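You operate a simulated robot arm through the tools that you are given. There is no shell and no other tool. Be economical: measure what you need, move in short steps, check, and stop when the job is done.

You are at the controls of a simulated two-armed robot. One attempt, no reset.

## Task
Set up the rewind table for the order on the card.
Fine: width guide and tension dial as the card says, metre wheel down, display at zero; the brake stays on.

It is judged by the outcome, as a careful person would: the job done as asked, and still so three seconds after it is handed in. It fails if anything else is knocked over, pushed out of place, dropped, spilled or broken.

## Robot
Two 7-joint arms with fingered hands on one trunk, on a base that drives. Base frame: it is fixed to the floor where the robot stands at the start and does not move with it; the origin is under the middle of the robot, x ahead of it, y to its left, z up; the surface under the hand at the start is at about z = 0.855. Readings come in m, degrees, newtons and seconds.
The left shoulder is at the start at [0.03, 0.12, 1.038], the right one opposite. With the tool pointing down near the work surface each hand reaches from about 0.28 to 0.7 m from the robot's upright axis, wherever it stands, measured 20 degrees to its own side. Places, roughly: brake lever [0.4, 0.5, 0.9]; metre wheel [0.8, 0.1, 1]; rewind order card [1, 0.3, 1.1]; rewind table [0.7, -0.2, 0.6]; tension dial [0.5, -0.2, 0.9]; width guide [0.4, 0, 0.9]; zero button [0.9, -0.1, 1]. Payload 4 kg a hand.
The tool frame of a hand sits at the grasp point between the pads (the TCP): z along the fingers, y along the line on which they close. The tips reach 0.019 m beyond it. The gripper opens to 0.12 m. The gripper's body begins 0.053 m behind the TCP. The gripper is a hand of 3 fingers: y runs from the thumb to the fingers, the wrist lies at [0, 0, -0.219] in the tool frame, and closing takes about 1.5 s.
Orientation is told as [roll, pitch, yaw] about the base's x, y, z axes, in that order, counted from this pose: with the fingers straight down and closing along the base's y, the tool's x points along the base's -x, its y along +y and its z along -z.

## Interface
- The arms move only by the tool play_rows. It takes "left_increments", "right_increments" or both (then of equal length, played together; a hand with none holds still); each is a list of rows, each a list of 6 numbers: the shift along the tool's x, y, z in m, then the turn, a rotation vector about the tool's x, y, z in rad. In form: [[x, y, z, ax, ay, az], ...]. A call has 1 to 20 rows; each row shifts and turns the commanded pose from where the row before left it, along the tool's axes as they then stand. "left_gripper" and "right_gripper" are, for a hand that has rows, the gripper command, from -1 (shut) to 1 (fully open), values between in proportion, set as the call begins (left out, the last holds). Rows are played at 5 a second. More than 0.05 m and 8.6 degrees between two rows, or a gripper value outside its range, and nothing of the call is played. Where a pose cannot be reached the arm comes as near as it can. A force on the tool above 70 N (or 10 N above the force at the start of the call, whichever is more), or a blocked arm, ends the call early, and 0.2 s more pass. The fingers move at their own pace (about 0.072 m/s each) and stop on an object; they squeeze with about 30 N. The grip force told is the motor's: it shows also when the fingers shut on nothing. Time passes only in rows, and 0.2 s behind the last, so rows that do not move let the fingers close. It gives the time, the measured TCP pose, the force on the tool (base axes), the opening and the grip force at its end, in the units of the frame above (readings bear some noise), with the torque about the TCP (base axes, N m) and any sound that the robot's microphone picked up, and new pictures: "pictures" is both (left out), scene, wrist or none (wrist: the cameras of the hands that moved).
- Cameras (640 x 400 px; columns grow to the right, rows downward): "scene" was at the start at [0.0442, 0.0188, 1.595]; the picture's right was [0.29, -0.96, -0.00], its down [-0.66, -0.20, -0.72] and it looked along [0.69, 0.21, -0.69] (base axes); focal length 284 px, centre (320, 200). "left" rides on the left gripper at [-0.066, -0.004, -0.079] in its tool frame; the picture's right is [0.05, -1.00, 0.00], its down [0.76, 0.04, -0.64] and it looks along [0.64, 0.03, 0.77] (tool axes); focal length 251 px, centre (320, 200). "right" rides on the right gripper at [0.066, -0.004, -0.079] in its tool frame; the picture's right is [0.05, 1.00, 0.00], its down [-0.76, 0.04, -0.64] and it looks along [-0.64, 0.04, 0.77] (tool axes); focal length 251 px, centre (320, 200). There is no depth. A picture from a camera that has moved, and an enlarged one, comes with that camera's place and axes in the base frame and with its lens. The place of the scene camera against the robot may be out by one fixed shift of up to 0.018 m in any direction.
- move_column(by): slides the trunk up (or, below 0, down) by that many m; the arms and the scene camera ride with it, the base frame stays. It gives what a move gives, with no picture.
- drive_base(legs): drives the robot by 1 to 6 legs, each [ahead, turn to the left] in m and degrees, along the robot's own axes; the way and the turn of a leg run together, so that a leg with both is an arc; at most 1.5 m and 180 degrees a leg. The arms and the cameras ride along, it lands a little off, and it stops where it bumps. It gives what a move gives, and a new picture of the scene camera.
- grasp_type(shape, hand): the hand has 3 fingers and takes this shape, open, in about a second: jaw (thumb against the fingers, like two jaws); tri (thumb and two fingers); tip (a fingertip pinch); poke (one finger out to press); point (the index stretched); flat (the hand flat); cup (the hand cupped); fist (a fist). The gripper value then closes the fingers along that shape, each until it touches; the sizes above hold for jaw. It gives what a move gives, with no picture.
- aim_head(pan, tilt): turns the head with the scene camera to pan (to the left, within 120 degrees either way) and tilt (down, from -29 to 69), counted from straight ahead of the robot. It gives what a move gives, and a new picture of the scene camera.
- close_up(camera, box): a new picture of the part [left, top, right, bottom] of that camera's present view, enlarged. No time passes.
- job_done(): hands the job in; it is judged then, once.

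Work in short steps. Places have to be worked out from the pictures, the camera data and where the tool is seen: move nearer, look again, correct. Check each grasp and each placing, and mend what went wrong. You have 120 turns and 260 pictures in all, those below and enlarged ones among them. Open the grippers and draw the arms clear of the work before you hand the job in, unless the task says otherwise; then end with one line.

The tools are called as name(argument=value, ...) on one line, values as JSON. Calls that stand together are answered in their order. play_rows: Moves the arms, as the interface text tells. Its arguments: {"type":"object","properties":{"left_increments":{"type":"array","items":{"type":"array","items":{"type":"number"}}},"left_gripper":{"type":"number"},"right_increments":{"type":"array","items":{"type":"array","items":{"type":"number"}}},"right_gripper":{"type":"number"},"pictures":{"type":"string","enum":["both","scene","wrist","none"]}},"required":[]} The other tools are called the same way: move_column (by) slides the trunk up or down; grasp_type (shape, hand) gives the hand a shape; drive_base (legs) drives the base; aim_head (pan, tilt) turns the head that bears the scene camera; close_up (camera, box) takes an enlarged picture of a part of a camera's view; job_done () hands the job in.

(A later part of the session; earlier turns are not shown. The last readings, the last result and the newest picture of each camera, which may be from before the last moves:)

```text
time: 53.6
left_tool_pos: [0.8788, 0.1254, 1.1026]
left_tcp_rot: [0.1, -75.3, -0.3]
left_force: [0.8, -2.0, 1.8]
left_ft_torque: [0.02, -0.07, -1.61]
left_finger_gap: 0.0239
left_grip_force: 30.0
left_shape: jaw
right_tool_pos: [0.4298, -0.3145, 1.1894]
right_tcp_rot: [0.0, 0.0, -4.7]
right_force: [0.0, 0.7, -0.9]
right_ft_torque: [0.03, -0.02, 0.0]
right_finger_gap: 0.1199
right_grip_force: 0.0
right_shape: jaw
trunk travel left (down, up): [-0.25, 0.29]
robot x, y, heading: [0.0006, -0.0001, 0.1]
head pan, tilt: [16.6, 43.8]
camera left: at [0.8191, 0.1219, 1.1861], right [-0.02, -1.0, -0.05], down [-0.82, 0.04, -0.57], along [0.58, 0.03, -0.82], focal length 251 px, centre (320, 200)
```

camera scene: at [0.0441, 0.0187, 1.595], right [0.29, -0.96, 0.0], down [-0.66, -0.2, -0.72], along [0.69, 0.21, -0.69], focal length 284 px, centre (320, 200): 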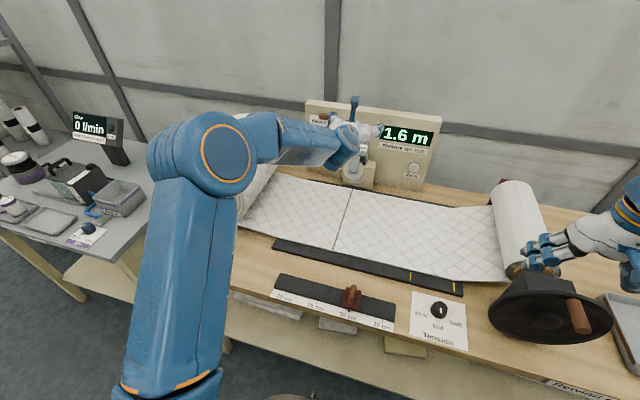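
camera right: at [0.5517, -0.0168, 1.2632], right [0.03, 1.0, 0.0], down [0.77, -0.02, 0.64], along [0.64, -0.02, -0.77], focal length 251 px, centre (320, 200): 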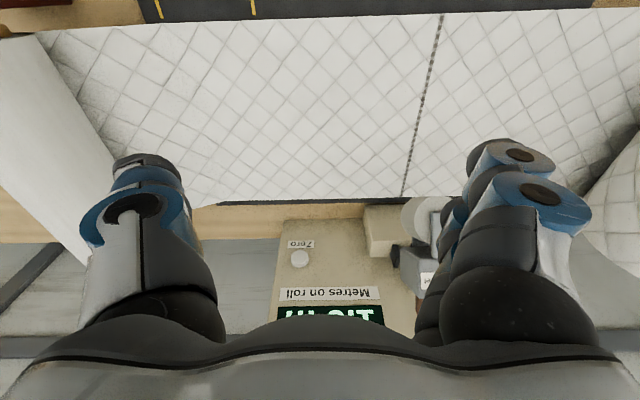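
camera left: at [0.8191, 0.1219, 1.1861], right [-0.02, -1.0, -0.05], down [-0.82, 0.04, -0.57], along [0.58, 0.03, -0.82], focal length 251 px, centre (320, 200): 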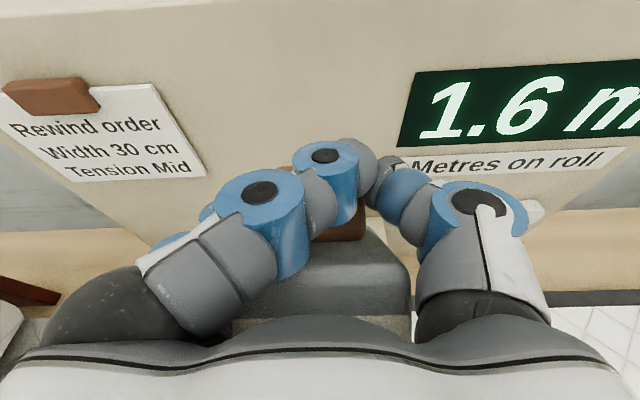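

The fingers hold the tab. I pull it along the hinge arc (toward me and down), two steps first.

play_rows(left_increments=[[0.0109, 0, -0.0137, 0, 0, 0], [0.0126, 0, -0.0122, 0, 0, 0], [0, 0, 0, 0, 0, 0]], pictures="wrist")

close_up(camera="scene", box=[290, 80, 450, 200])

```text
time: 54.4
left_tool_pos: [0.8465, 0.1242, 1.0849]
left_tcp_rot: [0.1, -75.2, -0.3]
left_force: [2.5, -15.5, 0.9]
left_ft_torque: [-0.04, -0.29, -0.53]
left_finger_gap: 0.0217
left_grip_force: 30.2
left_shape: jaw
right_tool_pos: [0.4309, -0.3154, 1.1883]
right_tcp_rot: [0.1, 0.0, -4.9]
right_force: [-0.5, 0.5, 0.6]
right_ft_torque: [0.01, 0.03, -0.01]
right_finger_gap: 0.1199
right_grip_force: 0.1
right_shape: jaw
trunk travel left (down, up): [-0.25, 0.29]
robot x, y, heading: [0.0026, -0.0019, -0.1]
head pan, tilt: [16.6, 43.8]
camera left: at [0.7871, 0.1197, 1.1694], right [-0.02, -1.0, -0.05], down [-0.82, 0.04, -0.57], along [0.57, 0.03, -0.82], focal length 251 px, centre (320, 200)
```

left: 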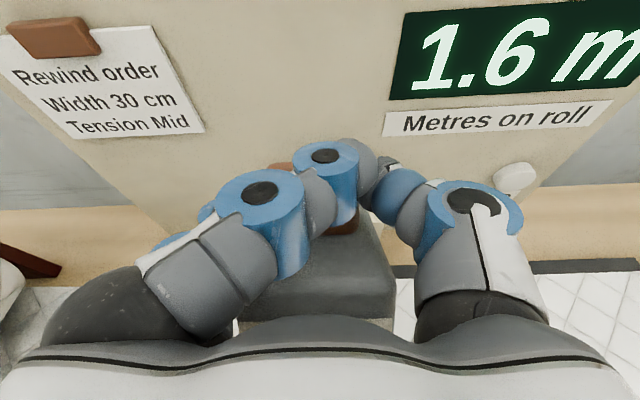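

```text
3.33 times, centred on (370, 140) of scene
camera zoom: at [0.0444, 0.016, 1.595], right [0.29, -0.96, 0.0], down [-0.66, -0.2, -0.72], along [0.69, 0.21, -0.69], focal length 946 px, centre (153, 400)
```

zoom: 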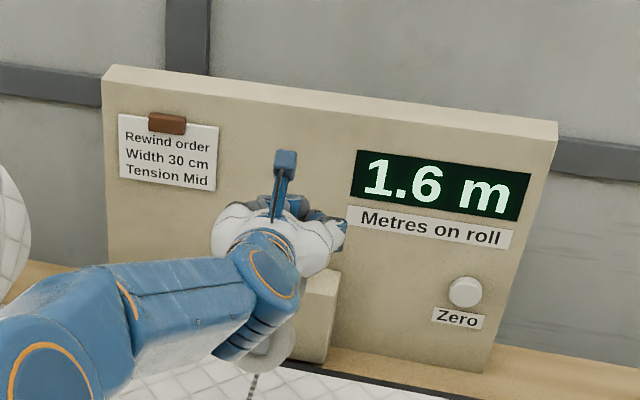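

It moves easily. I go on along the arc.

play_rows(left_increments=[[0.0141, 0, -0.0103, 0, 0, 0], [0.0157, 0, -0.0082, 0, 0, 0], [0.0171, 0, -0.0058, 0, 0, 0], [0, 0, 0, 0, 0, 0]], pictures="wrist")

close_up(camera="scene", box=[290, 80, 450, 200])

```text
time: 55.4
left_tool_pos: [0.8113, 0.1226, 1.0492]
left_tcp_rot: [0.4, -75.3, -0.7]
left_force: [-3.2, -18.0, 1.4]
left_ft_torque: [0.02, -0.24, -0.44]
left_finger_gap: 0.0216
left_grip_force: 30.1
left_shape: jaw
right_tool_pos: [0.4297, -0.3166, 1.1883]
right_tcp_rot: [0.3, 0.1, -4.8]
right_force: [0.4, 0.3, -0.8]
right_ft_torque: [-0.01, 0.0, 0.0]
right_finger_gap: 0.1198
right_grip_force: 0.1
right_shape: jaw
trunk travel left (down, up): [-0.25, 0.29]
robot x, y, heading: [0.0002, 0.0033, 0.5]
head pan, tilt: [16.6, 43.8]
camera left: at [0.7511, 0.1187, 1.132], right [-0.02, -1.0, -0.05], down [-0.82, 0.04, -0.57], along [0.58, 0.03, -0.82], focal length 251 px, centre (320, 200)
```

left: 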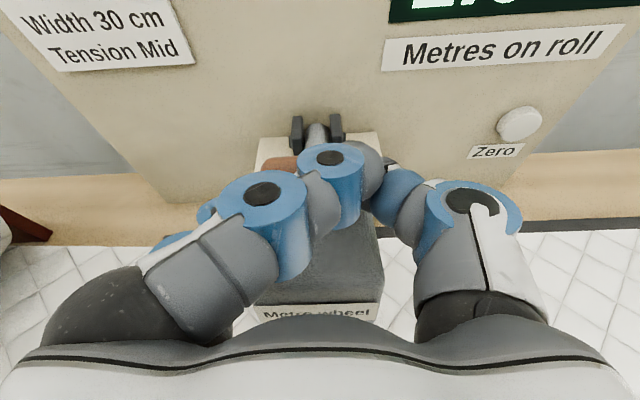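

```text
3.33 times, centred on (370, 140) of scene
camera zoom: at [0.0432, 0.0155, 1.5951], right [0.29, -0.96, 0.0], down [-0.66, -0.2, -0.72], along [0.69, 0.21, -0.69], focal length 946 px, centre (153, 400)
```

zoom: 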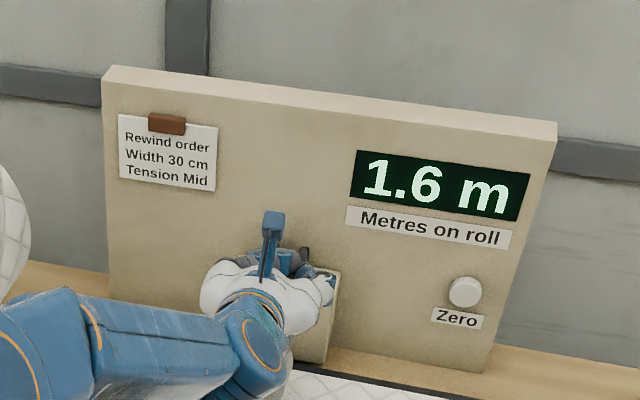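

The carrier is coming down well. I continue with smaller steps, watching the force for the wheel meeting the web.

play_rows(left_increments=[[0.0086, 0, -0.0019, 0, 0, 0], [0.0086, 0, -0.0019, 0, 0, 0], [0.0088, 0, -0.0006, 0, 0, 0], [0, 0, 0, 0, 0, 0]], pictures="wrist")

close_up(camera="scene", box=[290, 80, 450, 220])

```text
time: 56.4
left_tool_pos: [0.7978, 0.1218, 1.0272]
left_tcp_rot: [0.4, -75.2, -0.6]
left_force: [-14.6, -17.1, 4.6]
left_ft_torque: [0.06, -0.18, -0.4]
left_finger_gap: 0.0215
left_grip_force: 29.9
left_shape: jaw
right_tool_pos: [0.4272, -0.3154, 1.1893]
right_tcp_rot: [0.1, 0.0, -4.8]
right_force: [0.4, -0.2, 0.6]
right_ft_torque: [-0.01, -0.01, 0.01]
right_finger_gap: 0.12
right_grip_force: 0.0
right_shape: jaw
trunk travel left (down, up): [-0.25, 0.29]
robot x, y, heading: [-0.0012, -0.0011, 0.2]
head pan, tilt: [16.6, 43.8]
camera left: at [0.7393, 0.1189, 1.1093], right [-0.02, -1.0, -0.05], down [-0.82, 0.04, -0.57], along [0.58, 0.03, -0.82], focal length 251 px, centre (320, 200)
```

left: 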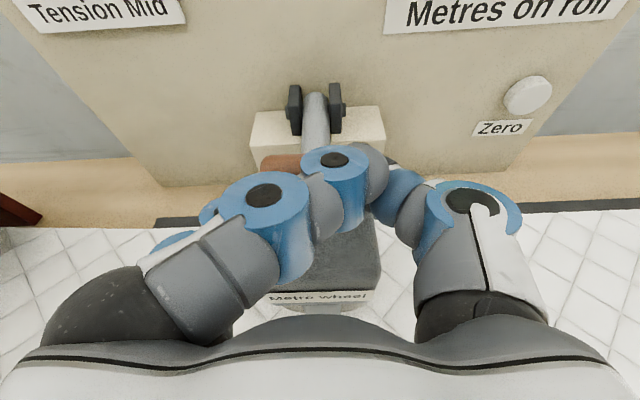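

```text
2.86 times, centred on (370, 150) of scene
camera zoom: at [0.0409, 0.0154, 1.5952], right [0.29, -0.96, 0.0], down [-0.66, -0.2, -0.72], along [0.69, 0.21, -0.69], focal length 811 px, centre (177, 343)
```

zoom: 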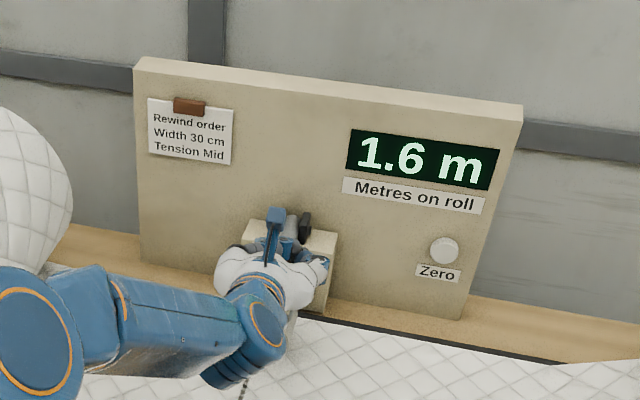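

A mild push toward me: the arc wants more pull-back. Two more steps with that.

play_rows(left_increments=[[0.0115, 0, -0.006, 0, 0, 0], [0.0105, 0, -0.0042, 0, 0, 0], [0, 0, 0, 0, 0, 0]], pictures="wrist")

```text
time: 57.2
left_tool_pos: [0.786, 0.1308, 1.0085]
left_tcp_rot: [0.9, -75.5, -0.3]
left_force: [10.0, -3.5, 18.3]
left_ft_torque: [0.31, -0.1, -0.35]
left_finger_gap: 0.014
left_grip_force: 29.9
left_shape: jaw
right_tool_pos: [0.4299, -0.3148, 1.1889]
right_tcp_rot: [0.1, 0.0, -4.8]
right_force: [0.5, -1.0, -0.4]
right_ft_torque: [0.02, -0.02, 0.0]
right_finger_gap: 0.1198
right_grip_force: 0.1
right_shape: jaw
trunk travel left (down, up): [-0.25, 0.29]
robot x, y, heading: [0.0006, 0.0016, 0.2]
head pan, tilt: [16.6, 43.8]
camera left: at [0.7266, 0.1265, 1.0909], right [0.0, -1.0, -0.06], down [-0.81, 0.04, -0.58], along [0.58, 0.04, -0.81], focal length 251 px, centre (320, 200)
```

left: 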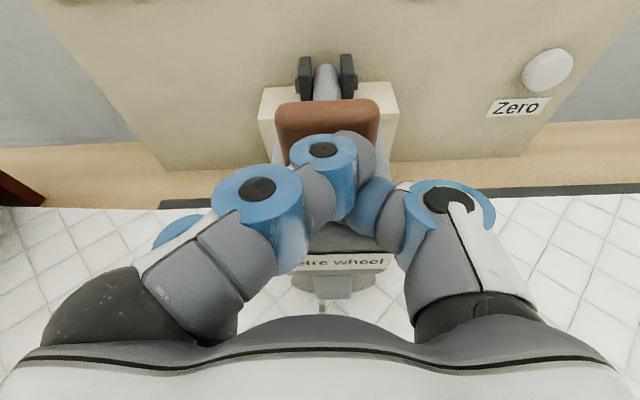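

The fingers slipped off the tab onto the box top, with the wheel low. I open, lift and back away to look at the gap.

play_rows(left_increments=[[-0.01, 0, 0, 0, 0, 0], [-0.02, 0, 0, 0, 0, 0], [-0.03, 0, -0.02, 0, 0, 0], [-0.03, 0, -0.03, 0, 0, 0], [-0.01, 0, -0.04, 0, 0, 0], [0, 0, -0.04, 0, 0, 0], [0, 0, 0, 0, 0, 0]], left_gripper=0.8, pictures="both")

close_up(camera="left", box=[220, 80, 420, 260])

```text
time: 58.8
left_tool_pos: [0.6838, 0.127, 1.133]
left_tcp_rot: [0.0, -75.2, 0.1]
left_force: [-0.7, 0.0, -0.7]
left_ft_torque: [0.01, -0.01, 0.03]
left_finger_gap: 0.1078
left_grip_force: 0.0
left_shape: jaw
right_tool_pos: [0.4306, -0.313, 1.1882]
right_tcp_rot: [0.0, 0.1, -4.8]
right_force: [-0.2, 0.3, 0.0]
right_ft_torque: [-0.01, 0.0, 0.02]
right_finger_gap: 0.1199
right_grip_force: 0.0
right_shape: jaw
trunk travel left (down, up): [-0.25, 0.29]
robot x, y, heading: [0.0012, 0.0031, 0.0]
head pan, tilt: [16.6, 43.8]
camera scene: at [0.0455, 0.0188, 1.5949], right [0.29, -0.96, 0.0], down [-0.66, -0.2, -0.72], along [0.69, 0.21, -0.69], focal length 284 px, centre (320, 200)
camera left: at [0.6259, 0.122, 1.2165], right [-0.01, -1.0, -0.05], down [-0.82, 0.04, -0.57], along [0.57, 0.04, -0.82], focal length 251 px, centre (320, 200)
```

scene: 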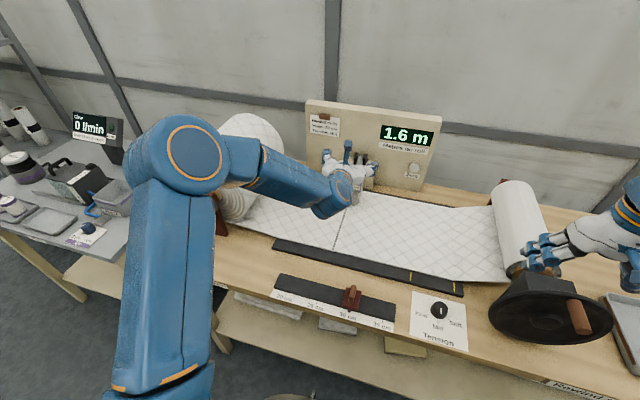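
left: 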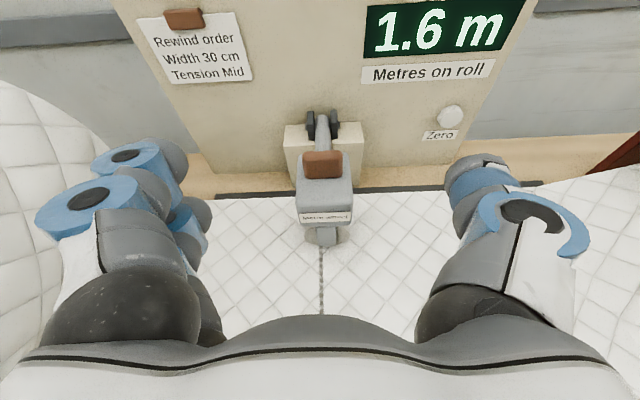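

```text
2.22 times, centred on (320, 170) of left
camera zoom: at [0.6259, 0.122, 1.2165], right [-0.01, -1.0, -0.05], down [-0.82, 0.04, -0.57], along [0.57, 0.04, -0.82], focal length 559 px, centre (320, 267)
```

zoom: 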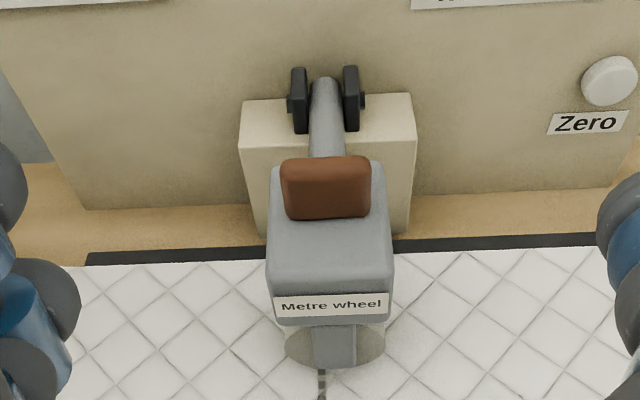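

The carrier now lies nearly level. I close the hand and press its top down to make sure that the wheel is seated.

play_rows(left_increments=[[-0.008, 0, 0.03, 0, 0, 0], [0.002, 0, 0.04, 0, 0, 0], [0.01, 0, 0.036, 0, 0, 0], [0.02, 0, 0.005, 0, 0, 0], [0.02, 0, 0.005, 0, 0, 0], [0, 0, 0, 0, 0, 0], [0, 0, 0, 0, 0, 0]], left_gripper=-1, pictures="wrist")

```text
time: 60.4
left_tool_pos: [0.7859, 0.1281, 1.0641]
left_tcp_rot: [0.0, -75.2, 0.0]
left_force: [0.4, -0.2, -0.2]
left_ft_torque: [-0.02, 0.0, 0.0]
left_finger_gap: 0.0
left_grip_force: 29.7
left_shape: jaw
right_tool_pos: [0.4312, -0.3128, 1.1877]
right_tcp_rot: [0.0, 0.0, -4.8]
right_force: [0.7, -0.4, -0.2]
right_ft_torque: [-0.03, -0.01, 0.0]
right_finger_gap: 0.1199
right_grip_force: 0.1
right_shape: jaw
trunk travel left (down, up): [-0.25, 0.29]
robot x, y, heading: [-0.0009, -0.0022, -0.3]
head pan, tilt: [16.6, 43.8]
camera left: at [0.7263, 0.1233, 1.1467], right [-0.01, -1.0, -0.05], down [-0.82, 0.04, -0.57], along [0.58, 0.03, -0.82], focal length 251 px, centre (320, 200)
```

left: 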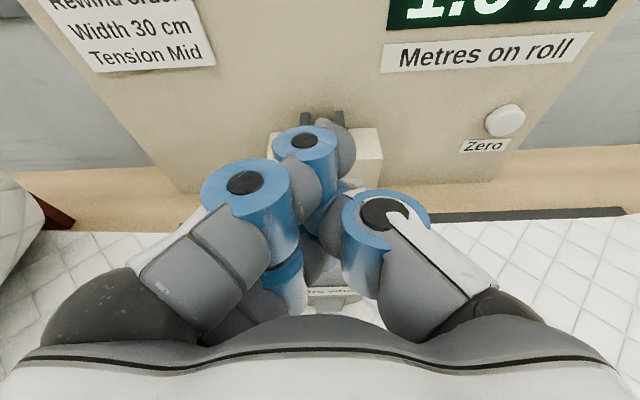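

I press down in 1 cm steps.

play_rows(left_increments=[[0.0097, 0, 0.0026, 0, 0, 0], [0.0097, 0, 0.0026, 0, 0, 0], [0.0097, 0, 0.0026, 0, 0, 0], [0.0097, 0, 0.0026, 0, 0, 0], [0.0097, 0, 0.0026, 0, 0, 0], [0, 0, 0, 0, 0, 0]], pictures="wrist")

```text
time: 61.8
left_tool_pos: [0.7861, 0.1263, 1.022]
left_tcp_rot: [0.2, -76.1, 0.1]
left_force: [3.2, 0.0, 32.1]
left_ft_torque: [-0.2, -0.39, 0.02]
left_finger_gap: 0.0002
left_grip_force: 30.0
left_shape: jaw
right_tool_pos: [0.4266, -0.3136, 1.1906]
right_tcp_rot: [0.2, -0.2, -4.8]
right_force: [-0.3, -0.4, -0.3]
right_ft_torque: [-0.02, 0.02, 0.02]
right_finger_gap: 0.1201
right_grip_force: 0.0
right_shape: jaw
trunk travel left (down, up): [-0.25, 0.29]
robot x, y, heading: [-0.0009, -0.001, 0.1]
head pan, tilt: [16.6, 43.8]
camera left: at [0.7254, 0.1227, 1.1046], right [-0.01, -1.0, -0.05], down [-0.81, 0.04, -0.59], along [0.59, 0.04, -0.81], focal length 251 px, centre (320, 200)
```

left: 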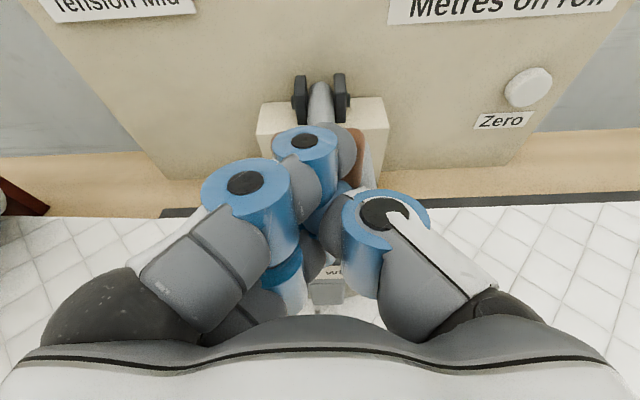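

Firm 32 N resistance, so the wheel seems seated. I lift off and look from the side.

play_rows(left_increments=[[-0.03, 0, 0, 0, 0, 0], [-0.03, 0, -0.02, 0, 0, 0], [-0.03, 0, -0.04, 0, 0, 0], [0, 0, -0.045, 0, 0, 0], [0, 0, -0.04, 0, 0, 0], [0, -0.036, 0, -0.11, -0.08, 0], [0.015, -0.036, 0, -0.11, -0.08, 0], [0.015, -0.036, 0, -0.11, -0.08, 0], [0.015, -0.036, 0, -0.11, 0, 0], [0.015, 0, 0, 0, 0, 0], [0, 0, 0, 0, 0, 0]], left_gripper=0.8, pictures="wrist")

close_up(camera="left", box=[200, 20, 440, 220])

```text
time: 64.2
left_tool_pos: [0.6889, -0.0135, 1.0716]
left_tcp_rot: [84.5, -87.5, -59.5]
left_force: [-0.5, -0.6, -0.5]
left_ft_torque: [0.0, -0.01, -0.02]
left_finger_gap: 0.1083
left_grip_force: 0.1
left_shape: jaw
right_tool_pos: [0.4297, -0.3135, 1.1877]
right_tcp_rot: [0.1, 0.0, -4.8]
right_force: [-0.3, -0.4, 0.3]
right_ft_torque: [-0.01, -0.04, -0.05]
right_finger_gap: 0.1199
right_grip_force: 0.0
right_shape: jaw
trunk travel left (down, up): [-0.25, 0.29]
robot x, y, heading: [-0.0021, -0.001, -0.4]
head pan, tilt: [16.6, 43.8]
camera left: at [0.62, -0.0528, 1.1381], right [0.42, -0.9, -0.1], down [-0.62, -0.2, -0.76], along [0.66, 0.38, -0.64], focal length 251 px, centre (320, 200)
```

left: 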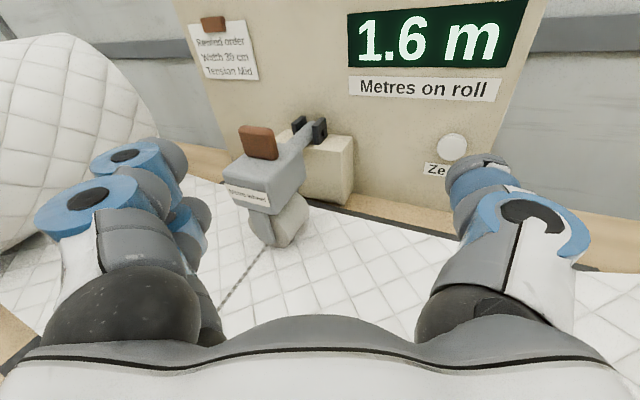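

```text
2.00 times, centred on (320, 120) of left
camera zoom: at [0.62, -0.0528, 1.1381], right [0.42, -0.9, -0.1], down [-0.62, -0.2, -0.76], along [0.66, 0.38, -0.64], focal length 503 px, centre (320, 360)
```

zoom: 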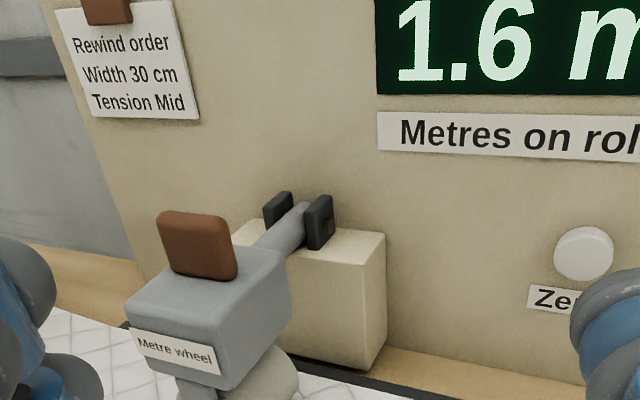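

The carrier is level and the wheel looks to be on the web; I enlarge the contact.

close_up(camera="left", box=[210, 160, 350, 280])

```text
3.33 times, centred on (280, 220) of left
camera zoom: at [0.62, -0.0528, 1.1381], right [0.42, -0.9, -0.1], down [-0.62, -0.2, -0.76], along [0.66, 0.38, -0.64], focal length 838 px, centre (453, 133)
```

zoom: 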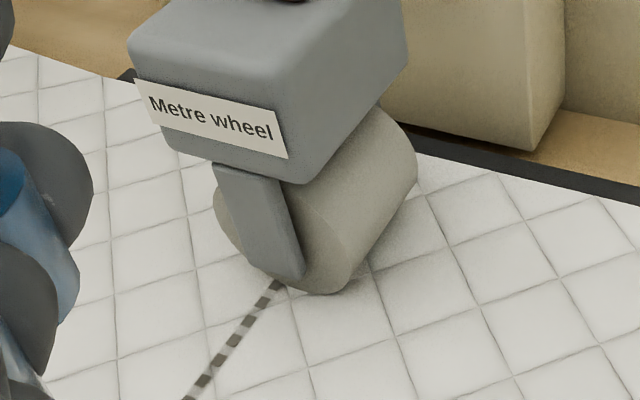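

The wheel is on the web. Now the Zero button: I bring the left hand back out of the way and, after that, move the right hand left and tilt it to point forward.

play_rows(left_increments=[[-0.02, 0.036, 0, 0.11, 0, 0], [-0.02, 0.036, 0, 0.11, 0, 0], [-0.02, 0.036, 0, 0.11, 0, 0], [-0.02, 0.036, 0, 0.11, 0, 0], [-0.01, 0.03, -0.03, 0, 0, 0], [-0.01, 0.03, -0.04, 0, 0, 0], [0, 0, -0.04, 0, 0, 0], [0, 0, 0, 0, 0, 0]], pictures="wrist")

play_rows(right_increments=[[0, 0.03, 0, 0, 0, -0.042], [0, 0.03, 0, 0, 0, -0.042], [0, 0.04, 0, 0, 0, 0], [0, 0.04, 0, 0, 0, 0], [0, 0.04, 0, 0, 0, 0], [-0.014, 0, 0, 0, -0.131, 0], [-0.0139, 0, 0.0018, 0, -0.131, 0], [-0.0135, 0, 0.0036, 0, -0.131, 0], [-0.0129, 0, 0.0054, 0, -0.131, 0], [-0.0121, 0, 0.007, 0, -0.131, 0], [-0.0111, 0, 0.0085, 0, -0.131, 0], [-0.0099, 0, 0.0099, 0, -0.131, 0], [-0.0085, 0, 0.0111, 0, -0.131, 0], [-0.007, 0, 0.0121, 0, -0.131, 0], [-0.0054, 0, 0.0129, 0, -0.131, 0], [-0.0036, 0, 0.0135, 0, -0.131, 0], [0, 0, 0, 0, 0, 0]], right_gripper=-1, pictures="both")

```text
refused: row 6 steps farther than a row can; nothing moved
```

```text
time: 67.8
left_tool_pos: [0.6883, -0.0126, 1.0734]
left_tcp_rot: [84.1, -87.4, -59.1]
left_force: [0.2, -0.2, 0.3]
left_ft_torque: [-0.01, 0.04, 0.01]
left_finger_gap: 0.1079
left_grip_force: 0.2
left_shape: jaw
right_tool_pos: [0.5816, -0.136, 1.1888]
right_tcp_rot: [0.4, -78.9, -0.3]
right_force: [-0.5, -1.1, 0.4]
right_ft_torque: [-0.01, 0.0, -0.02]
right_finger_gap: 0.0001
right_grip_force: 29.9
right_shape: jaw
right hand out of reach, approached as far as the arm can: row 16
trunk travel left (down, up): [-0.25, 0.29]
robot x, y, heading: [-0.0003, -0.005, 0.1]
head pan, tilt: [16.6, 43.8]
camera scene: at [0.0442, 0.0186, 1.595], right [0.29, -0.96, 0.0], down [-0.66, -0.2, -0.72], along [0.69, 0.21, -0.69], focal length 284 px, centre (320, 200)
camera right: at [0.4922, -0.1391, 1.1381], right [-0.01, 1.0, -0.05], down [-0.48, 0.04, 0.87], along [0.87, 0.03, 0.48], focal length 251 px, centre (320, 200)
```

scene: 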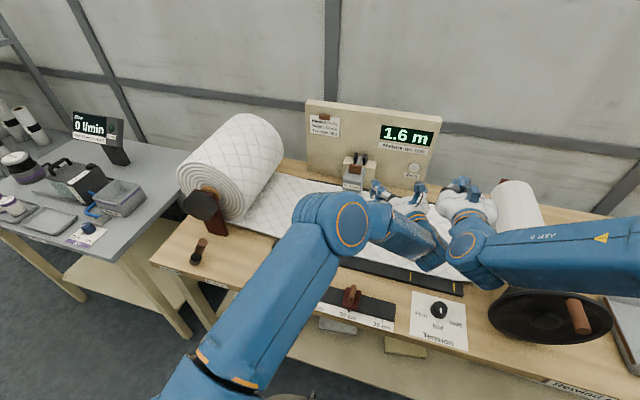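
right: 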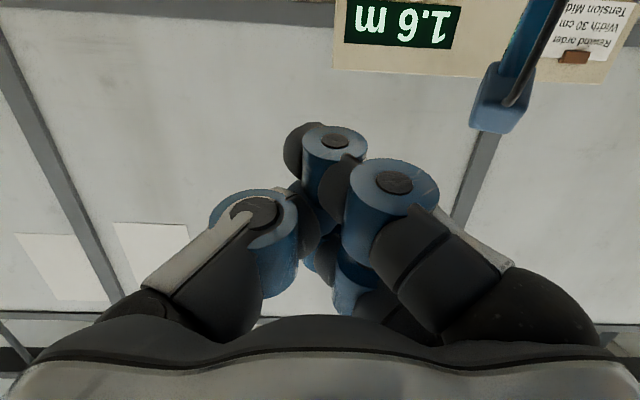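

The left rows were refused, so the hands stand side by side, though not touching. I now move the left hand away to the left and back.

play_rows(left_increments=[[-0.015, 0.036, 0, 0, 0, 0], [-0.015, 0.036, 0, 0.11, 0, 0], [-0.015, 0.036, 0, 0.11, 0, 0], [-0.015, 0.036, 0, 0.11, 0, 0], [-0.01, 0.02, -0.02, 0.11, 0, 0], [0, 0, -0.04, 0, 0, 0], [0, 0, -0.04, 0, 0, 0], [0, 0, 0, 0, 0, 0]], pictures="both")

```text
time: 69.6
left_tool_pos: [0.5375, 0.1372, 1.1521]
left_tcp_rot: [58.5, -87.4, -58.6]
left_force: [0.8, -0.9, -0.7]
left_ft_torque: [-0.04, 0.03, 0.0]
left_finger_gap: 0.1081
left_grip_force: 0.1
left_shape: jaw
right_tool_pos: [0.5809, -0.1355, 1.1881]
right_tcp_rot: [0.3, -78.7, -0.2]
right_force: [0.8, -0.3, 0.2]
right_ft_torque: [0.02, 0.03, -0.01]
right_finger_gap: 0.0
right_grip_force: 29.5
right_shape: jaw
trunk travel left (down, up): [-0.25, 0.29]
robot x, y, heading: [0.0008, -0.0003, 0.1]
head pan, tilt: [16.6, 43.8]
camera scene: at [0.0449, 0.0185, 1.595], right [0.29, -0.96, 0.0], down [-0.66, -0.2, -0.72], along [0.69, 0.21, -0.69], focal length 284 px, centre (320, 200)
camera left: at [0.4614, 0.1311, 1.2185], right [-0.01, -1.0, -0.09], down [-0.66, 0.07, -0.75], along [0.75, 0.06, -0.66], focal length 251 px, centre (320, 200)
```

scene: 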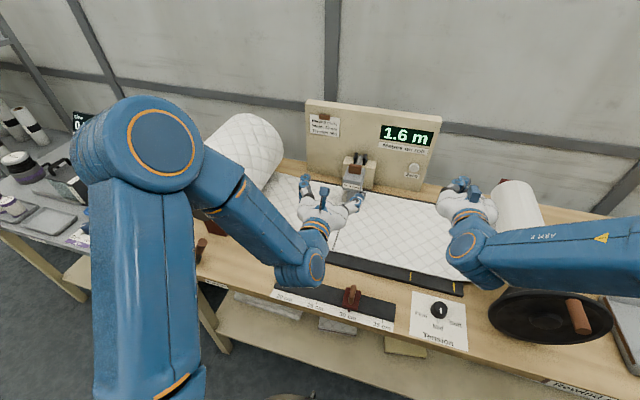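
left: 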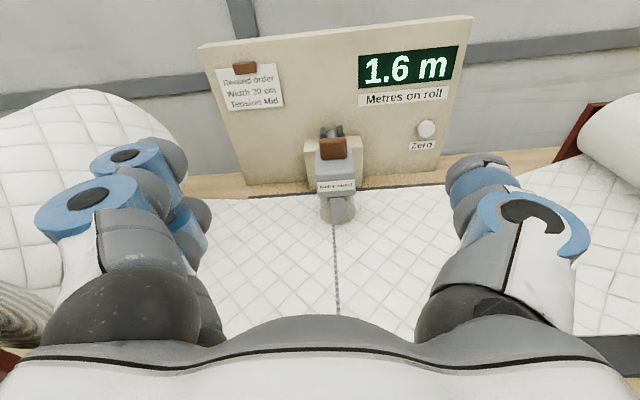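

The button is confirmed at about [0.945, -0.071, 0.963]. I set the right hand to the poke shape and check how the finger lies.

grasp_type(hand="right", shape="poke")

close_up(camera="right", box=[0, 0, 640, 400])

close_up(camera="scene", box=[400, 130, 540, 290])

```text
time: 70.5
left_tool_pos: [0.5384, 0.1382, 1.1505]
left_tcp_rot: [58.7, -87.4, -59.0]
left_force: [-0.7, -0.5, -0.1]
left_ft_torque: [-0.04, -0.02, 0.0]
left_finger_gap: 0.1083
left_grip_force: 0.0
left_shape: jaw
right_tool_pos: [0.5819, -0.1357, 1.1884]
right_tcp_rot: [0.2, -78.7, 0.0]
right_force: [0.6, 0.2, 0.2]
right_ft_torque: [0.04, -0.03, -0.01]
right_finger_gap: 0.0
right_grip_force: 0.1
right_shape: poke
trunk travel left (down, up): [-0.25, 0.29]
robot x, y, heading: [-0.0037, 0.0017, 0.2]
head pan, tilt: [16.6, 43.8]
```

```text
1.00 times, centred on (320, 200) of right (not enlarged: the box is as wide or as high as the picture)
camera zoom: at [0.4922, -0.1392, 1.1382], right [-0.01, 1.0, -0.05], down [-0.48, 0.04, 0.87], along [0.88, 0.03, 0.48], focal length 251 px, centre (320, 200)
```

zoom: 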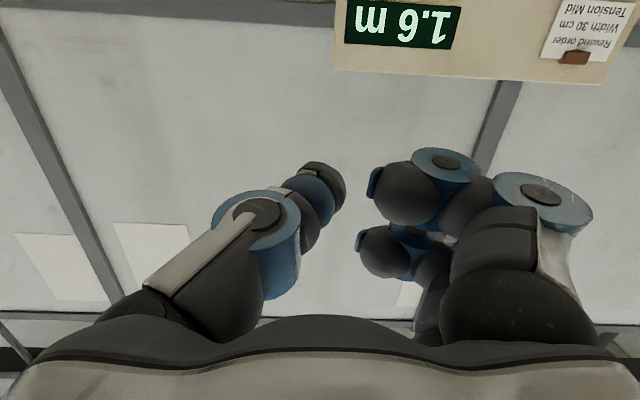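

```text
2.50 times, centred on (470, 210) of scene
camera zoom: at [0.0443, 0.0187, 1.595], right [0.29, -0.96, 0.0], down [-0.66, -0.2, -0.72], along [0.69, 0.21, -0.69], focal length 710 px, centre (-55, 175)
```

zoom: 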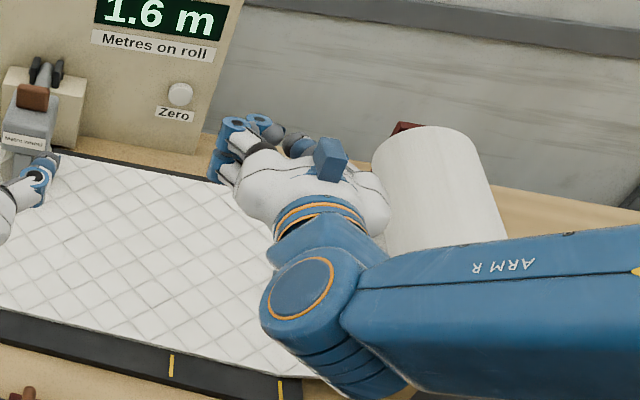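

In poke shape the thumb tip stands out close to the tool axis. To keep the elbow off the roll, I extend forward high first (to about x 0.83, z 1.10), then lower.

play_rows(right_increments=[[0.0043, 0.009, 0.0375, 0, 0, 0], [0.0043, 0.009, 0.0375, 0, 0, 0], [0.0043, 0.009, 0.0375, 0, 0, 0], [0.0043, 0.009, 0.0375, 0, 0, 0], [0.0043, 0.009, 0.0375, 0, 0, 0], [0.0043, 0.009, 0.0375, 0, 0, 0], [0.0043, 0.009, 0.0375, 0, 0, 0], [0, 0, 0, 0, 0, 0]], pictures="both")

close_up(camera="left", box=[320, 0, 640, 200])

```text
time: 72.3
left_tool_pos: [0.5381, 0.1361, 1.1523]
left_tcp_rot: [59.8, -87.4, -59.9]
left_force: [-1.6, -1.3, 0.6]
left_ft_torque: [-0.01, 0.01, 0.04]
left_finger_gap: 0.1081
left_grip_force: 0.1
left_shape: jaw
right_tool_pos: [0.8334, -0.0722, 1.1096]
right_tcp_rot: [0.2, -78.9, -0.1]
right_force: [0.4, -0.4, 0.5]
right_ft_torque: [0.03, 0.01, 0.0]
right_finger_gap: 0.0001
right_grip_force: 0.0
right_shape: poke
trunk travel left (down, up): [-0.25, 0.29]
robot x, y, heading: [0.0006, -0.0031, 0.1]
head pan, tilt: [16.6, 43.8]
camera scene: at [0.0434, 0.0182, 1.5951], right [0.29, -0.96, 0.0], down [-0.66, -0.2, -0.72], along [0.69, 0.21, -0.69], focal length 284 px, centre (320, 200)
camera right: at [0.7434, -0.0756, 1.0583], right [-0.01, 1.0, -0.05], down [-0.48, 0.04, 0.87], along [0.88, 0.04, 0.48], focal length 251 px, centre (320, 200)
```

scene: 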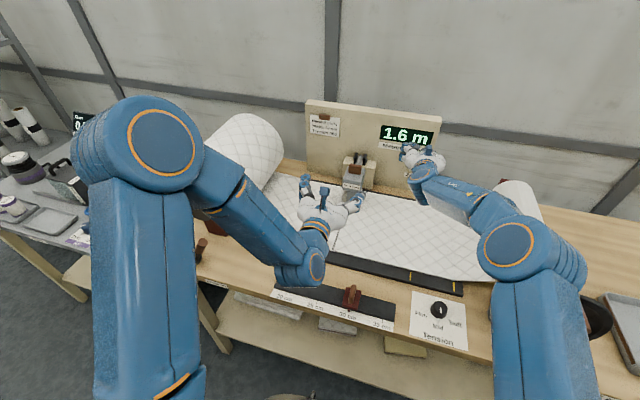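
right: 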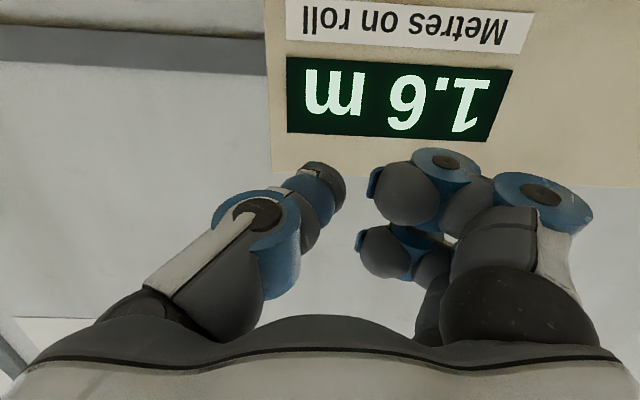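

```text
2.00 times, centred on (480, 100) of left
camera zoom: at [0.4606, 0.1307, 1.219], right [-0.01, -1.0, -0.09], down [-0.66, 0.07, -0.75], along [0.75, 0.06, -0.66], focal length 503 px, centre (0, 400)
```

zoom: 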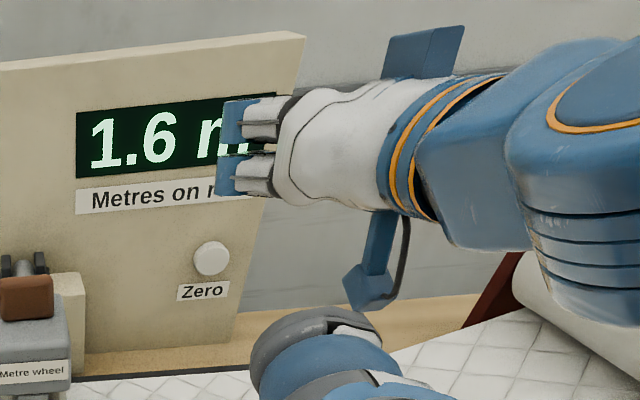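

Clear path. I lower the right hand to about z 0.966.

play_rows(right_increments=[[0.0353, 0, 0.007, 0, 0, 0], [0.0353, 0, 0.007, 0, 0, 0], [0.0353, 0, 0.007, 0, 0, 0], [0.0343, 0, 0.007, 0, 0, 0], [0, 0, 0, 0, 0, 0]], pictures="both")

close_up(camera="left", box=[320, 50, 560, 200])

close_up(camera="scene", box=[360, 110, 480, 210])

```text
time: 73.5
left_tool_pos: [0.5385, 0.1365, 1.1512]
left_tcp_rot: [59.0, -87.4, -59.2]
left_force: [0.1, -0.4, -0.1]
left_ft_torque: [-0.01, 0.02, 0.0]
left_finger_gap: 0.108
left_grip_force: 0.1
left_shape: jaw
right_tool_pos: [0.833, -0.0708, 0.964]
right_tcp_rot: [0.2, -78.9, 0.0]
right_force: [-0.3, 0.0, -0.4]
right_ft_torque: [0.0, 0.0, -0.01]
right_finger_gap: 0.0
right_grip_force: 0.1
right_shape: poke
trunk travel left (down, up): [-0.25, 0.29]
robot x, y, heading: [0.0027, -0.0009, 0.1]
head pan, tilt: [16.6, 43.8]
camera scene: at [0.0438, 0.0189, 1.5951], right [0.29, -0.96, 0.0], down [-0.66, -0.2, -0.72], along [0.69, 0.21, -0.69], focal length 284 px, centre (320, 200)
camera right: at [0.7448, -0.0739, 0.9128], right [-0.01, 1.0, -0.05], down [-0.48, 0.04, 0.87], along [0.88, 0.04, 0.48], focal length 251 px, centre (320, 200)
```

scene: 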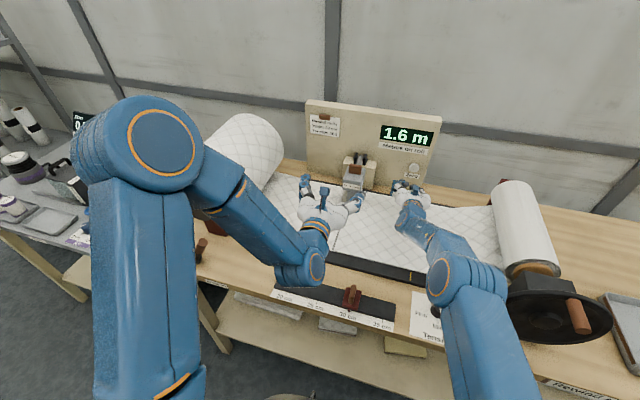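
right: 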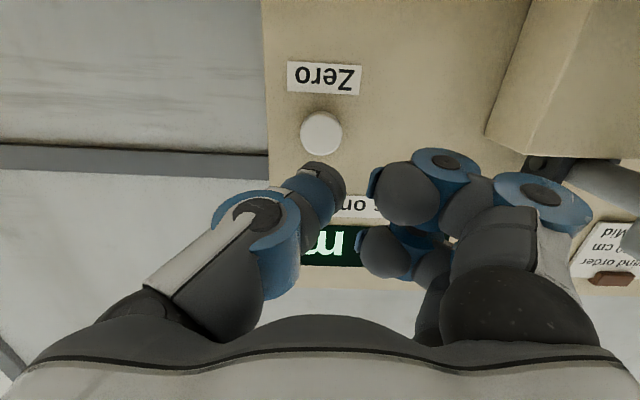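

```text
2.67 times, centred on (440, 125) of left
camera zoom: at [0.4609, 0.1313, 1.2188], right [-0.01, -1.0, -0.09], down [-0.66, 0.07, -0.75], along [0.75, 0.06, -0.66], focal length 670 px, centre (0, 400)
```

zoom: 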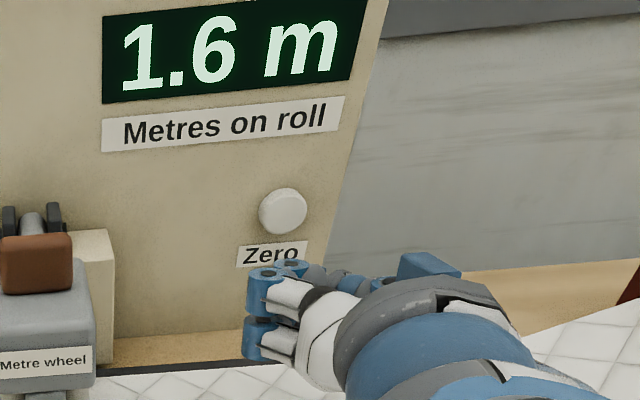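

```text
4.00 times, centred on (420, 160) of scene
camera zoom: at [0.0438, 0.0189, 1.5951], right [0.29, -0.96, 0.0], down [-0.66, -0.2, -0.72], along [0.69, 0.21, -0.69], focal length 1135 px, centre (-80, 360)
```

zoom: 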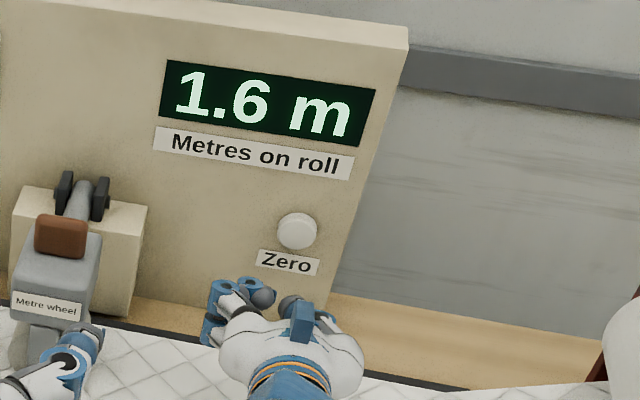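

The button lines up with the thumb tip, about 9.5 cm ahead. I advance 8 cm, then check.

play_rows(right_increments=[[-0.0058, 0, 0.0294, 0, 0, 0], [-0.0058, 0, 0.0294, 0, 0, 0], [-0.0039, 0, 0.0196, 0, 0, 0], [0, 0, 0, 0, 0, 0]], pictures="wrist")

close_up(camera="left", box=[320, 50, 560, 200])

```text
time: 74.5
left_tool_pos: [0.5395, 0.1368, 1.1522]
left_tcp_rot: [59.2, -87.4, -59.4]
left_force: [-0.2, 0.6, -0.7]
left_ft_torque: [0.03, -0.01, -0.04]
left_finger_gap: 0.1082
left_grip_force: 0.0
left_shape: jaw
right_tool_pos: [0.8602, -0.0788, 0.9812]
right_tcp_rot: [0.2, -78.8, 0.0]
right_force: [-0.4, -0.3, 0.2]
right_ft_torque: [-0.03, 0.03, 0.0]
right_finger_gap: 0.0002
right_grip_force: 0.2
right_shape: poke
right hand out of reach, approached as far as the arm can: row 1, 2, 3
trunk travel left (down, up): [-0.25, 0.29]
robot x, y, heading: [0.0003, 0.0001, 0.1]
head pan, tilt: [16.6, 43.8]
camera right: at [0.7702, -0.0818, 0.93], right [-0.01, 1.0, -0.05], down [-0.48, 0.04, 0.87], along [0.88, 0.04, 0.48], focal length 251 px, centre (320, 200)
```

right: 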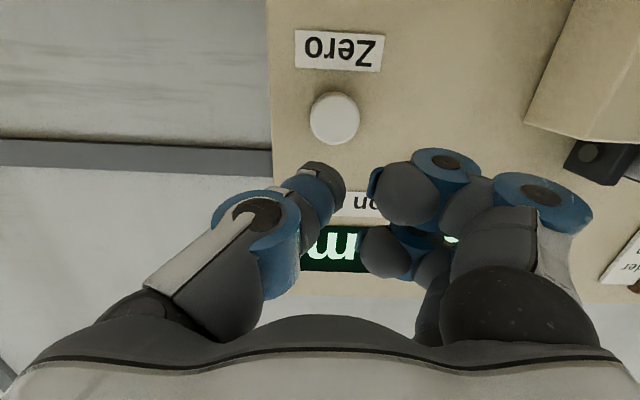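

```text
2.67 times, centred on (440, 125) of left
camera zoom: at [0.461, 0.1311, 1.2188], right [-0.01, -1.0, -0.09], down [-0.66, 0.07, -0.75], along [0.75, 0.06, -0.66], focal length 670 px, centre (0, 400)
```

zoom: 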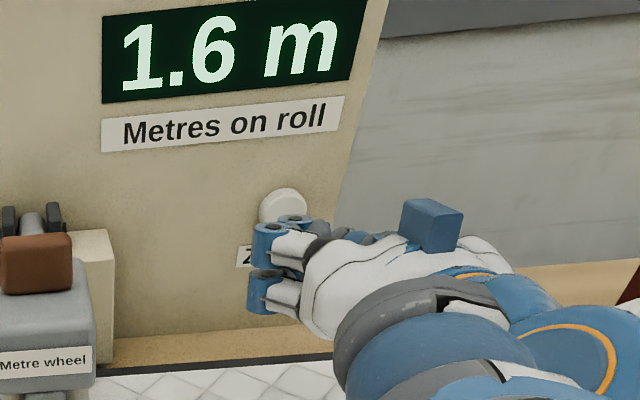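

The arm runs out of reach about 7 cm short, so the base has to come forward a little. I draw the right hand back and up, and look down to see the room before the table.

play_rows(right_increments=[[-0.03, 0, -0.03, 0, 0, 0], [-0.03, 0, -0.035, 0, 0, 0], [-0.03, 0, -0.035, 0, 0, 0], [0, 0, -0.04, 0, 0, 0], [0, 0, -0.04, 0, 0, 0], [0, 0, -0.03, 0, 0, 0], [0, 0, 0, 0, 0, 0]], pictures="none")

aim_head(pan=0, tilt=69)

```text
time: 76.1
left_tool_pos: [0.5391, 0.1377, 1.1508]
left_tcp_rot: [58.3, -87.4, -58.5]
left_force: [-0.4, 0.1, 0.0]
left_ft_torque: [0.0, 0.02, -0.03]
left_finger_gap: 0.108
left_grip_force: 0.0
left_shape: jaw
right_tool_pos: [0.6716, -0.0825, 1.11]
right_tcp_rot: [0.1, -78.8, 0.0]
right_force: [0.1, 0.0, -0.9]
right_ft_torque: [-0.02, 0.0, 0.03]
right_finger_gap: 0.0
right_grip_force: 0.0
right_shape: poke
trunk travel left (down, up): [-0.25, 0.29]
robot x, y, heading: [0.0009, 0.0014, -0.1]
head pan, tilt: [16.6, 43.8]
```

```text
time: 77.0
left_tool_pos: [0.5382, 0.1369, 1.1518]
left_tcp_rot: [58.7, -87.4, -58.9]
left_force: [-0.3, -0.1, -0.4]
left_ft_torque: [-0.01, 0.0, 0.0]
left_finger_gap: 0.108
left_grip_force: 0.0
left_shape: jaw
right_tool_pos: [0.6708, -0.0819, 1.1082]
right_tcp_rot: [0.1, -78.7, -0.1]
right_force: [-0.4, 0.0, -0.3]
right_ft_torque: [0.03, 0.01, 0.0]
right_finger_gap: 0.0
right_grip_force: 0.0
right_shape: poke
trunk travel left (down, up): [-0.25, 0.29]
robot x, y, heading: [-0.0024, -0.0005, -0.0]
head pan, tilt: [0.0, 68.8]
camera scene: at [0.0215, -0.0047, 1.5644], right [0.0, -1.0, 0.0], down [-0.93, 0.0, -0.36], along [0.36, 0.0, -0.93], focal length 284 px, centre (320, 200)
```

scene: 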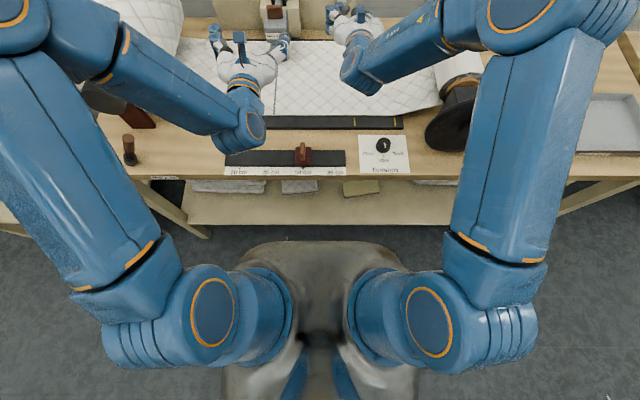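

The trunk front is well short of the table edge (x≈0.36) and shelf. I drive ahead 8.5 cm.

drive_base(legs=[[0.085, 0]])

```text
time: 78.1
left_tool_pos: [0.625, 0.1374, 1.1499]
left_tcp_rot: [57.1, -87.4, -57.3]
left_force: [1.0, 0.3, 0.0]
left_ft_torque: [0.03, -0.04, -0.01]
left_finger_gap: 0.1081
left_grip_force: 0.0
left_shape: jaw
right_tool_pos: [0.7587, -0.0809, 1.1089]
right_tcp_rot: [0.1, -78.7, -0.1]
right_force: [0.1, 0.1, 0.2]
right_ft_torque: [0.0, 0.01, 0.01]
right_finger_gap: 0.0001
right_grip_force: 0.0
right_shape: poke
trunk travel left (down, up): [-0.25, 0.29]
robot x, y, heading: [0.0874, -0.0, 0.1]
head pan, tilt: [0.0, 68.8]
camera scene: at [0.1085, -0.0048, 1.5643], right [0.0, -1.0, 0.0], down [-0.93, 0.0, -0.36], along [0.36, 0.0, -0.93], focal length 284 px, centre (320, 200)
```

scene: 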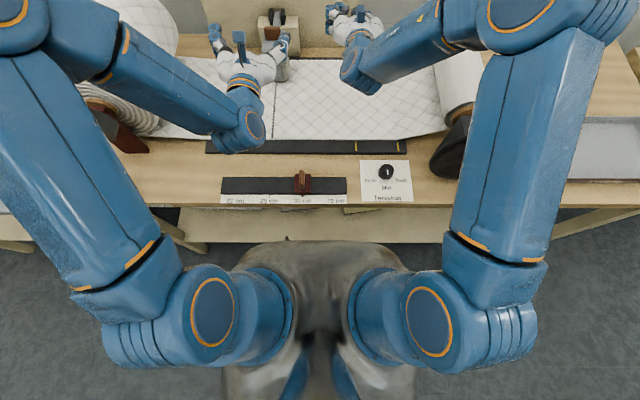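

No bump, table undisturbed. I aim the head at the panel and bring the right hand back in front of the button.

aim_head(pan=0, tilt=40)

play_rows(right_increments=[[0.0314, 0.0025, 0.0266, 0, 0, 0], [0.0314, 0.0025, 0.0266, 0, 0, 0], [0.0314, 0.0025, 0.0266, 0, 0, 0], [0.0314, 0.0025, 0.0266, 0, 0, 0], [0, 0, 0, 0, 0, 0]], pictures="wrist")

```text
time: 79.0
left_tool_pos: [0.6227, 0.1381, 1.1512]
left_tcp_rot: [58.6, -87.4, -58.7]
left_force: [0.3, 0.0, -0.2]
left_ft_torque: [-0.01, 0.02, 0.02]
left_finger_gap: 0.1079
left_grip_force: 0.1
left_shape: jaw
right_tool_pos: [0.7563, -0.0808, 1.1087]
right_tcp_rot: [0.1, -78.8, 0.0]
right_force: [1.2, 0.9, 0.9]
right_ft_torque: [-0.01, -0.02, -0.03]
right_finger_gap: 0.0003
right_grip_force: 0.1
right_shape: poke
trunk travel left (down, up): [-0.25, 0.29]
robot x, y, heading: [0.084, -0.0007, 0.2]
head pan, tilt: [0.0, 40.0]
camera scene: at [0.1356, -0.0047, 1.6004], right [0.0, -1.0, 0.0], down [-0.64, 0.0, -0.77], along [0.77, 0.0, -0.64], focal length 284 px, centre (320, 200)
```

scene: 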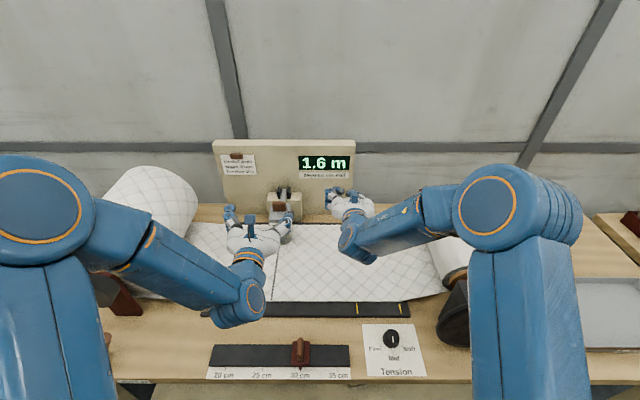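

```text
time: 80.2
left_tool_pos: [0.6231, 0.1385, 1.1518]
left_tcp_rot: [59.0, -87.6, -59.2]
left_force: [-1.0, -0.4, -0.7]
left_ft_torque: [0.01, 0.0, -0.05]
left_finger_gap: 0.108
left_grip_force: 0.1
left_shape: jaw
right_tool_pos: [0.8423, -0.0692, 0.9919]
right_tcp_rot: [0.1, -78.8, -0.1]
right_force: [-0.3, -0.9, 0.6]
right_ft_torque: [0.03, -0.04, -0.06]
right_finger_gap: 0.0002
right_grip_force: 0.0
right_shape: poke
right hand out of reach, approached as far as the arm can: row 1, 2
trunk travel left (down, up): [-0.25, 0.29]
robot x, y, heading: [0.0857, -0.0009, 0.0]
head pan, tilt: [0.0, 40.0]
camera right: at [0.7515, -0.0733, 0.941], right [-0.01, 1.0, -0.05], down [-0.48, 0.04, 0.87], along [0.87, 0.04, 0.48], focal length 251 px, centre (320, 200)
```

right: 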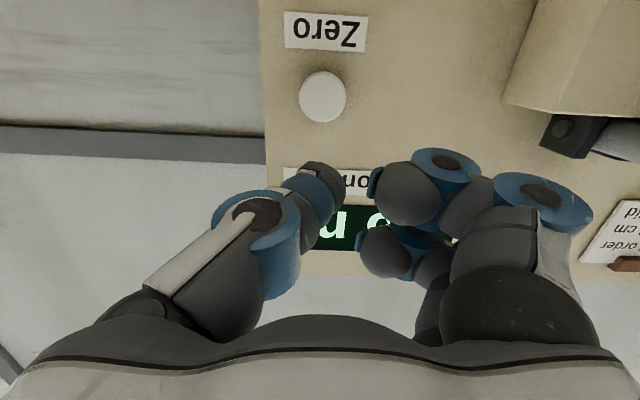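

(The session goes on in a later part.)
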